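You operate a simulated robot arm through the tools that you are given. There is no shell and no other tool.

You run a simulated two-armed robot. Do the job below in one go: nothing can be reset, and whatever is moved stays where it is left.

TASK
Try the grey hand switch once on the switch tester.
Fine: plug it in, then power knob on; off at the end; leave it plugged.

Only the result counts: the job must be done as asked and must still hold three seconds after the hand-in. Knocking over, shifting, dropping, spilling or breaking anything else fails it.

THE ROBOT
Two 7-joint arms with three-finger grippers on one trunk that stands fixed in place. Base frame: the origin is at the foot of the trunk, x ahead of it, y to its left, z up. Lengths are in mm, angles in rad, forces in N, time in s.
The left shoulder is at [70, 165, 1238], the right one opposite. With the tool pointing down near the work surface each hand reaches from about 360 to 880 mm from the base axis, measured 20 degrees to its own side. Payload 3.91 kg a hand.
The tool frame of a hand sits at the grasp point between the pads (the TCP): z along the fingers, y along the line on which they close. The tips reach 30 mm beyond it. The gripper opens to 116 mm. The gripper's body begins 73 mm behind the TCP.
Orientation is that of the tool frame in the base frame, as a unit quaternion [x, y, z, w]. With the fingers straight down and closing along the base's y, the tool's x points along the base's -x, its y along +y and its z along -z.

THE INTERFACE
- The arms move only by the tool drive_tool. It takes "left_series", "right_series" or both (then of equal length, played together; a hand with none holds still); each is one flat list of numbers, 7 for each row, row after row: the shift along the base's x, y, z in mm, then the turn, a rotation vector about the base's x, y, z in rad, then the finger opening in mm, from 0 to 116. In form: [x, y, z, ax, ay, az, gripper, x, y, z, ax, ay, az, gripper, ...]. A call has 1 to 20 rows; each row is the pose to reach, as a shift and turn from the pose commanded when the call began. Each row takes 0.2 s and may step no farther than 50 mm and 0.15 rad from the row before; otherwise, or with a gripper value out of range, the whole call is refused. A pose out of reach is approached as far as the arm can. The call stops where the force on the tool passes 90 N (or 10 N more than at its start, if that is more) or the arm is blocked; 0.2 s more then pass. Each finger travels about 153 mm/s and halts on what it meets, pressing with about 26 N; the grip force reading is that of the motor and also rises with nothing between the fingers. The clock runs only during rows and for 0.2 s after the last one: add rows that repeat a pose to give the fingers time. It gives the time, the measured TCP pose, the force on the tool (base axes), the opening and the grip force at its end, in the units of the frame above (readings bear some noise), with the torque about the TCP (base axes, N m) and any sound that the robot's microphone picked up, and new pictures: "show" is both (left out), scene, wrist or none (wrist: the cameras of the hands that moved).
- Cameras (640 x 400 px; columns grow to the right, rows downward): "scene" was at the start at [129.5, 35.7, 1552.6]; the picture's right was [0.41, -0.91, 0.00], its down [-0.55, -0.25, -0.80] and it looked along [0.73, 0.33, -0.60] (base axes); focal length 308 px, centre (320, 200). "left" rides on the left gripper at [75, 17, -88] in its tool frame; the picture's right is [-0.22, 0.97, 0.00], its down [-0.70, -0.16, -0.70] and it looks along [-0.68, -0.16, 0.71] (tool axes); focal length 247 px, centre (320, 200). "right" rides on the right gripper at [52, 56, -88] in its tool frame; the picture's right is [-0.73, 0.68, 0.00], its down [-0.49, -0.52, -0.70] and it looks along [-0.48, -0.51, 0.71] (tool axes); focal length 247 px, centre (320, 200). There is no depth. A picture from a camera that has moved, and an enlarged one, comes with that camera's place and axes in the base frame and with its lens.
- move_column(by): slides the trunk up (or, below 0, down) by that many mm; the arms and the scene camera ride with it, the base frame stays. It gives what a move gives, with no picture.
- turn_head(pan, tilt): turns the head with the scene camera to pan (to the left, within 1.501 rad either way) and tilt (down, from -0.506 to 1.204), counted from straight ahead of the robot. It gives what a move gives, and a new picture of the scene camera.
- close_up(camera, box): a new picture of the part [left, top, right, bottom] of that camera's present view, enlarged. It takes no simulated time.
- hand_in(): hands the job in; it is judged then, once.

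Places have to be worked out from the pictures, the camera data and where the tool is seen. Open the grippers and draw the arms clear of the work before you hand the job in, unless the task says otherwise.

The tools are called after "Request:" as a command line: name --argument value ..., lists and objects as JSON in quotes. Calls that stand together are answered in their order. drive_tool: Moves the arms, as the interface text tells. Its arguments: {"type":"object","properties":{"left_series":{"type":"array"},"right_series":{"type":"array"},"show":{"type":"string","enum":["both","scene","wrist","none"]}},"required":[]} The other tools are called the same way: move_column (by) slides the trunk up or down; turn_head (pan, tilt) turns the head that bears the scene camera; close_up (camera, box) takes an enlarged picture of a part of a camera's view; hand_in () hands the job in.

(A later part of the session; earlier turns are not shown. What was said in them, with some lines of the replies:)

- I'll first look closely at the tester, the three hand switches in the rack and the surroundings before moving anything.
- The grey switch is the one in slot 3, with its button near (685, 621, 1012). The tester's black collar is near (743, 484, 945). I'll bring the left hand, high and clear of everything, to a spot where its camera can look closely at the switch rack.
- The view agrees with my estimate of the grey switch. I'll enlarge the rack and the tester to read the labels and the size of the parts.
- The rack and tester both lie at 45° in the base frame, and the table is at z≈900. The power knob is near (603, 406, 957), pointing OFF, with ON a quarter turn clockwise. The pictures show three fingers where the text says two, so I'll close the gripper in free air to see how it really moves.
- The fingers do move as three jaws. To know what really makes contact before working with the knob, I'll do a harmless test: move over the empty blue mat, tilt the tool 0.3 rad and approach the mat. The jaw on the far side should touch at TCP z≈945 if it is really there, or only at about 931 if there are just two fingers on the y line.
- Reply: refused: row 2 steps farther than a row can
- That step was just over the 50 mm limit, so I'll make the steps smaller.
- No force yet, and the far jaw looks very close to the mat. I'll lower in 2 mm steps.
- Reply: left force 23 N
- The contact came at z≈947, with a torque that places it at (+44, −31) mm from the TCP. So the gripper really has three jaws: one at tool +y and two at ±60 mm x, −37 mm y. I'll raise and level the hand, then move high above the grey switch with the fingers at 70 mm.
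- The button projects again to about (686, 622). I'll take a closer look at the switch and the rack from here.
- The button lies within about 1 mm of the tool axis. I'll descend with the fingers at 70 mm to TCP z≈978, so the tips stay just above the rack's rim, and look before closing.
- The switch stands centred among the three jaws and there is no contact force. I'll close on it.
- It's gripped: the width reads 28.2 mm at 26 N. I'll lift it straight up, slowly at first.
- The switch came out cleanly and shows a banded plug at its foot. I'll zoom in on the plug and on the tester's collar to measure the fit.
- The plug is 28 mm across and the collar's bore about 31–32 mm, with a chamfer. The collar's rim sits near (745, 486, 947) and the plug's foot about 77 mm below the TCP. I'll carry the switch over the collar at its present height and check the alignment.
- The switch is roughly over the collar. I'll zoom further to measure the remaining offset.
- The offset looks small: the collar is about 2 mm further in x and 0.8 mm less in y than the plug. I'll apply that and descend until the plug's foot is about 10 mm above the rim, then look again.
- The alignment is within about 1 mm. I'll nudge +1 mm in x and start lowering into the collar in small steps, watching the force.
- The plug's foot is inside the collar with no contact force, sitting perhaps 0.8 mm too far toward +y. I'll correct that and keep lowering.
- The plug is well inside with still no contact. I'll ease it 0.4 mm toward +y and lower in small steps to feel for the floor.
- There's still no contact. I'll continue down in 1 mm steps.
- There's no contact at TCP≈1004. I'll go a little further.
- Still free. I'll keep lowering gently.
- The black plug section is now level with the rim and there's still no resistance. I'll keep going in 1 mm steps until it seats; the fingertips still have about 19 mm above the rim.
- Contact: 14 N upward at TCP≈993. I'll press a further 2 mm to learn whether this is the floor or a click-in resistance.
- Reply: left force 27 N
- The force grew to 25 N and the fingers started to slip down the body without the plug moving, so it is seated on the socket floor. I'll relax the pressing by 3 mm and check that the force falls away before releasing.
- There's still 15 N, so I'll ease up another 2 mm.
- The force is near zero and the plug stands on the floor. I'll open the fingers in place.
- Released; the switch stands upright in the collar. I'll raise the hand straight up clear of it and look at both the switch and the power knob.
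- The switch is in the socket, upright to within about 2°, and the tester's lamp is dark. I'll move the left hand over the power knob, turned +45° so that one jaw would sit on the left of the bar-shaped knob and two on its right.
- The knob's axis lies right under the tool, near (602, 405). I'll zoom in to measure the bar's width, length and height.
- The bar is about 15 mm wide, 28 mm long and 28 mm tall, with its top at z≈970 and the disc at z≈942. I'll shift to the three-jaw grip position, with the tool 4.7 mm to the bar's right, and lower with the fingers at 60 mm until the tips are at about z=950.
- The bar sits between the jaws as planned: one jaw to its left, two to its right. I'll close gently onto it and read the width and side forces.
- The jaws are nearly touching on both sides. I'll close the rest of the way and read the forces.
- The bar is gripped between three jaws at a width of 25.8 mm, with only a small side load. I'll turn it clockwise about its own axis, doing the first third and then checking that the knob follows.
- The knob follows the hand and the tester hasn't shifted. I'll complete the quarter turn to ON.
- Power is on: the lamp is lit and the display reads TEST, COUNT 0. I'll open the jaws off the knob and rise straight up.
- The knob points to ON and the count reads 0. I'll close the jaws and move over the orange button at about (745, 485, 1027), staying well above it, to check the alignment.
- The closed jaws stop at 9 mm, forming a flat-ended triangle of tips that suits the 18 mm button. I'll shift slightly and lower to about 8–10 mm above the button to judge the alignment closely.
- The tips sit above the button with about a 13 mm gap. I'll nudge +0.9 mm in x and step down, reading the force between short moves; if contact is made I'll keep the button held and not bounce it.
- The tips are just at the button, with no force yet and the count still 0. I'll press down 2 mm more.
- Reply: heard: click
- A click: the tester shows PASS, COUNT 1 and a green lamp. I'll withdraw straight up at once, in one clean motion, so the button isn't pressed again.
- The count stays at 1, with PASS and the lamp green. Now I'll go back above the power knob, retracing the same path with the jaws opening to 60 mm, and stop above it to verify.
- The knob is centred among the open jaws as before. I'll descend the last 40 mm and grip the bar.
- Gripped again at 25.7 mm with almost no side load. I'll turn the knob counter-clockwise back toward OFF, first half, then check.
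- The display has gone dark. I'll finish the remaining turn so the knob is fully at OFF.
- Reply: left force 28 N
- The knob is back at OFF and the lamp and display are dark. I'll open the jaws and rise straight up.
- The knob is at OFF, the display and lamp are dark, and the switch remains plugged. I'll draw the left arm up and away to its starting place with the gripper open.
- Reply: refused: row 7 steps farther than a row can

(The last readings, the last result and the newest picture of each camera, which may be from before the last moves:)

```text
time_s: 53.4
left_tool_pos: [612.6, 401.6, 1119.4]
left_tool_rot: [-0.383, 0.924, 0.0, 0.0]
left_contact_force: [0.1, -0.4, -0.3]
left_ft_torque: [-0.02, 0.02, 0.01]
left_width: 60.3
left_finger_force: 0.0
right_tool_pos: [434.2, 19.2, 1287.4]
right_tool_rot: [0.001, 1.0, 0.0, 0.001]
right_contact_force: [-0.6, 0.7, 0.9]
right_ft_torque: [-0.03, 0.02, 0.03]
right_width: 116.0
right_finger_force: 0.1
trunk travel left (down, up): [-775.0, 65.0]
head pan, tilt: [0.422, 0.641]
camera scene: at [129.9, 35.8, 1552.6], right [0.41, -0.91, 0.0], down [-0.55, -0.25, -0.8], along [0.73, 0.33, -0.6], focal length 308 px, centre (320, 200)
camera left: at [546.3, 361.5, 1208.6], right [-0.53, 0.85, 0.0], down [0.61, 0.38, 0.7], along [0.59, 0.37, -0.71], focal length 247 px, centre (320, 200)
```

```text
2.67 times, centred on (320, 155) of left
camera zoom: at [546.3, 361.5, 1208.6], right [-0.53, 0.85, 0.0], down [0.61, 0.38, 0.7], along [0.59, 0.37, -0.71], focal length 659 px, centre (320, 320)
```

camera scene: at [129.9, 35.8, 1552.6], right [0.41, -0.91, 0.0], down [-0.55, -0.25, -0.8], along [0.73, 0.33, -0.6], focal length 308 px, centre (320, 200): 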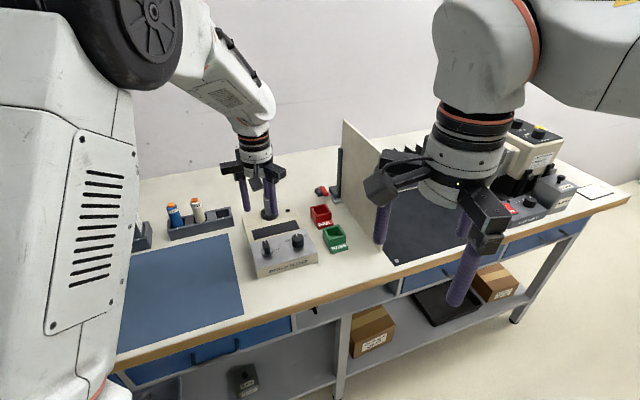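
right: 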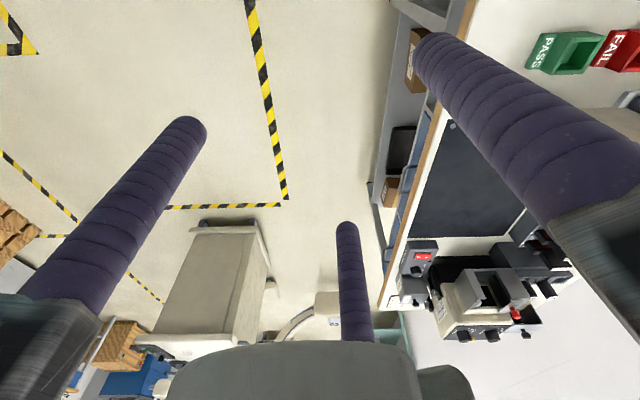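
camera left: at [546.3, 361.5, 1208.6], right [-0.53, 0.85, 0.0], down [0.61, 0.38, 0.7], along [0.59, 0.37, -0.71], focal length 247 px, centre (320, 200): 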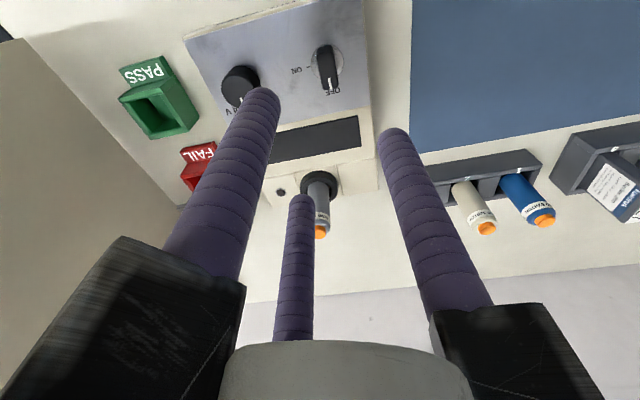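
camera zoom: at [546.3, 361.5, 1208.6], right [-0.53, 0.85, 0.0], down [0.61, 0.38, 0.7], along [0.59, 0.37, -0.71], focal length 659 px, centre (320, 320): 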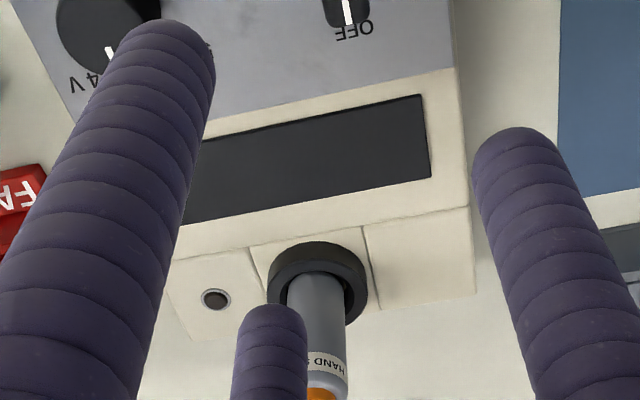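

One step was just over the limit, so I'll redo the retreat with smaller steps.

Request:
drive_tool --left_series '[0, 0, 40, 0, 0, 0, 60, 0, 0, 80, 0, 0, -0.1, 70, -35, 20, 100, 0, 0, -0.2, 90, -65, 45, 120, 0, 0, -0.3, 116, -95, 70, 138, 0, 0, -0.4, 116, -125, 97, 156, 0, 0, -0.5, 116, -152, 122, 172, 0, 0, -0.6, 116, -179, 147, 190, 0, 0, -0.7, 116, -203, 170, 205, 0, 0, -0.785, 116, -203, 170, 205, 0, 0, -0.785, 116]'

Request:
close_up --camera "scene" --box '[150, 165, 350, 290]'

Request:
close_up --camera "left" --box '[200, 80, 440, 230]'

```text
time_s: 55.6
left_tool_pos: [405.4, 574.2, 1325.2]
left_tool_rot: [0.001, 1.0, 0.0, 0.0]
left_contact_force: [0.7, -0.4, 0.0]
left_ft_torque: [-0.01, 0.02, 0.0]
left_width: 116.2
left_finger_force: 0.0
right_tool_pos: [434.3, 18.9, 1287.8]
right_tool_rot: [0.001, 1.0, 0.0, -0.001]
right_contact_force: [0.0, 0.3, 0.0]
right_ft_torque: [0.0, -0.02, 0.04]
right_width: 115.9
right_finger_force: 0.1
trunk travel left (down, up): [-775.0, 65.0]
head pan, tilt: [0.422, 0.641]
camera scene: at [130.1, 35.3, 1552.6], right [0.41, -0.91, 0.0], down [-0.55, -0.24, -0.8], along [0.73, 0.33, -0.6], focal length 308 px, centre (320, 200)
camera left: at [330.2, 590.3, 1415.4], right [0.23, 0.97, 0.0], down [0.7, -0.16, 0.7], along [0.68, -0.16, -0.71], focal length 247 px, centre (320, 200)
```

scene: 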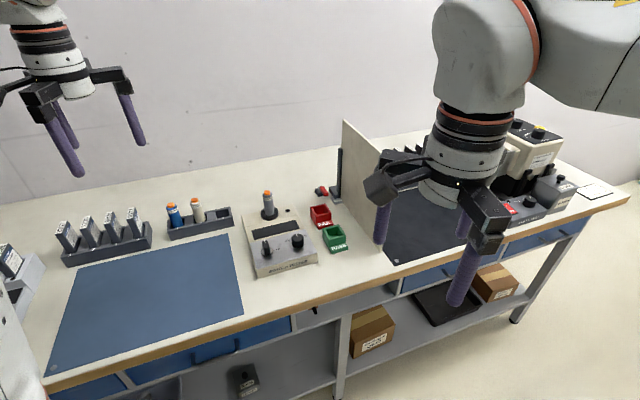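
left: 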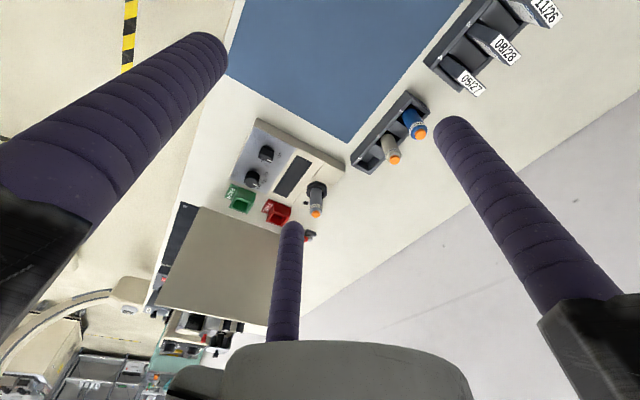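

```text
3.20 times, centred on (250, 228) of scene
camera zoom: at [130.1, 35.3, 1552.6], right [0.41, -0.91, 0.0], down [-0.55, -0.24, -0.8], along [0.73, 0.33, -0.6], focal length 986 px, centre (544, 112)
```

zoom: 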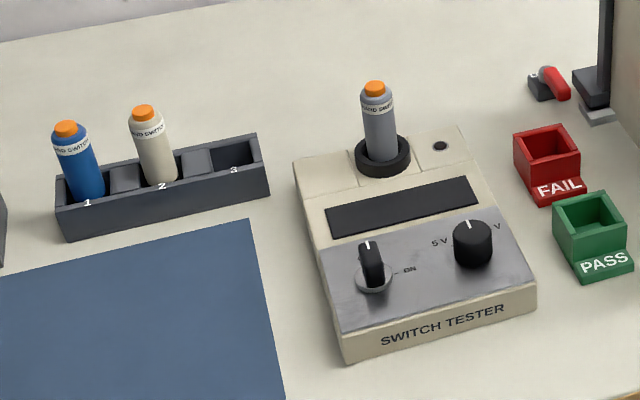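

```text
2.67 times, centred on (320, 155) of left
camera zoom: at [330.2, 590.3, 1415.4], right [0.23, 0.97, 0.0], down [0.7, -0.16, 0.7], along [0.68, -0.16, -0.71], focal length 659 px, centre (320, 320)
```

zoom: 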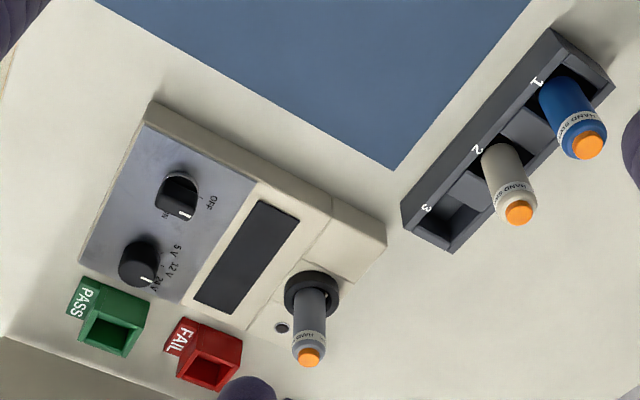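

The grey switch is plugged into the tester and was pressed once, giving PASS and COUNT 1. The power knob is back at OFF, nothing else has moved, and both arms are clear with open grippers. I'm handing the job in.

Request:
hand_in

```text
The job is handed in.
```

I tried the grey hand switch once on the tester. It passed, with the display showing PASS and COUNT 1.

- **Order:** I plugged the switch in first, turned the power knob to ON, pressed the button once, then turned the knob back to OFF.
- **How it was left:** The switch is still plugged in and the tester's display and lamp are dark. I left the voltage knob as it was.
- **Surroundings:** Nothing else looked moved in the last pictures. Both arms are clear with the grippers open.

Before picking up the switch, I touched the blue mat lightly with one finger (about 22 N) to find out how many fingers the gripper really has. It has three, not the two described, so I gripped the knob to suit.
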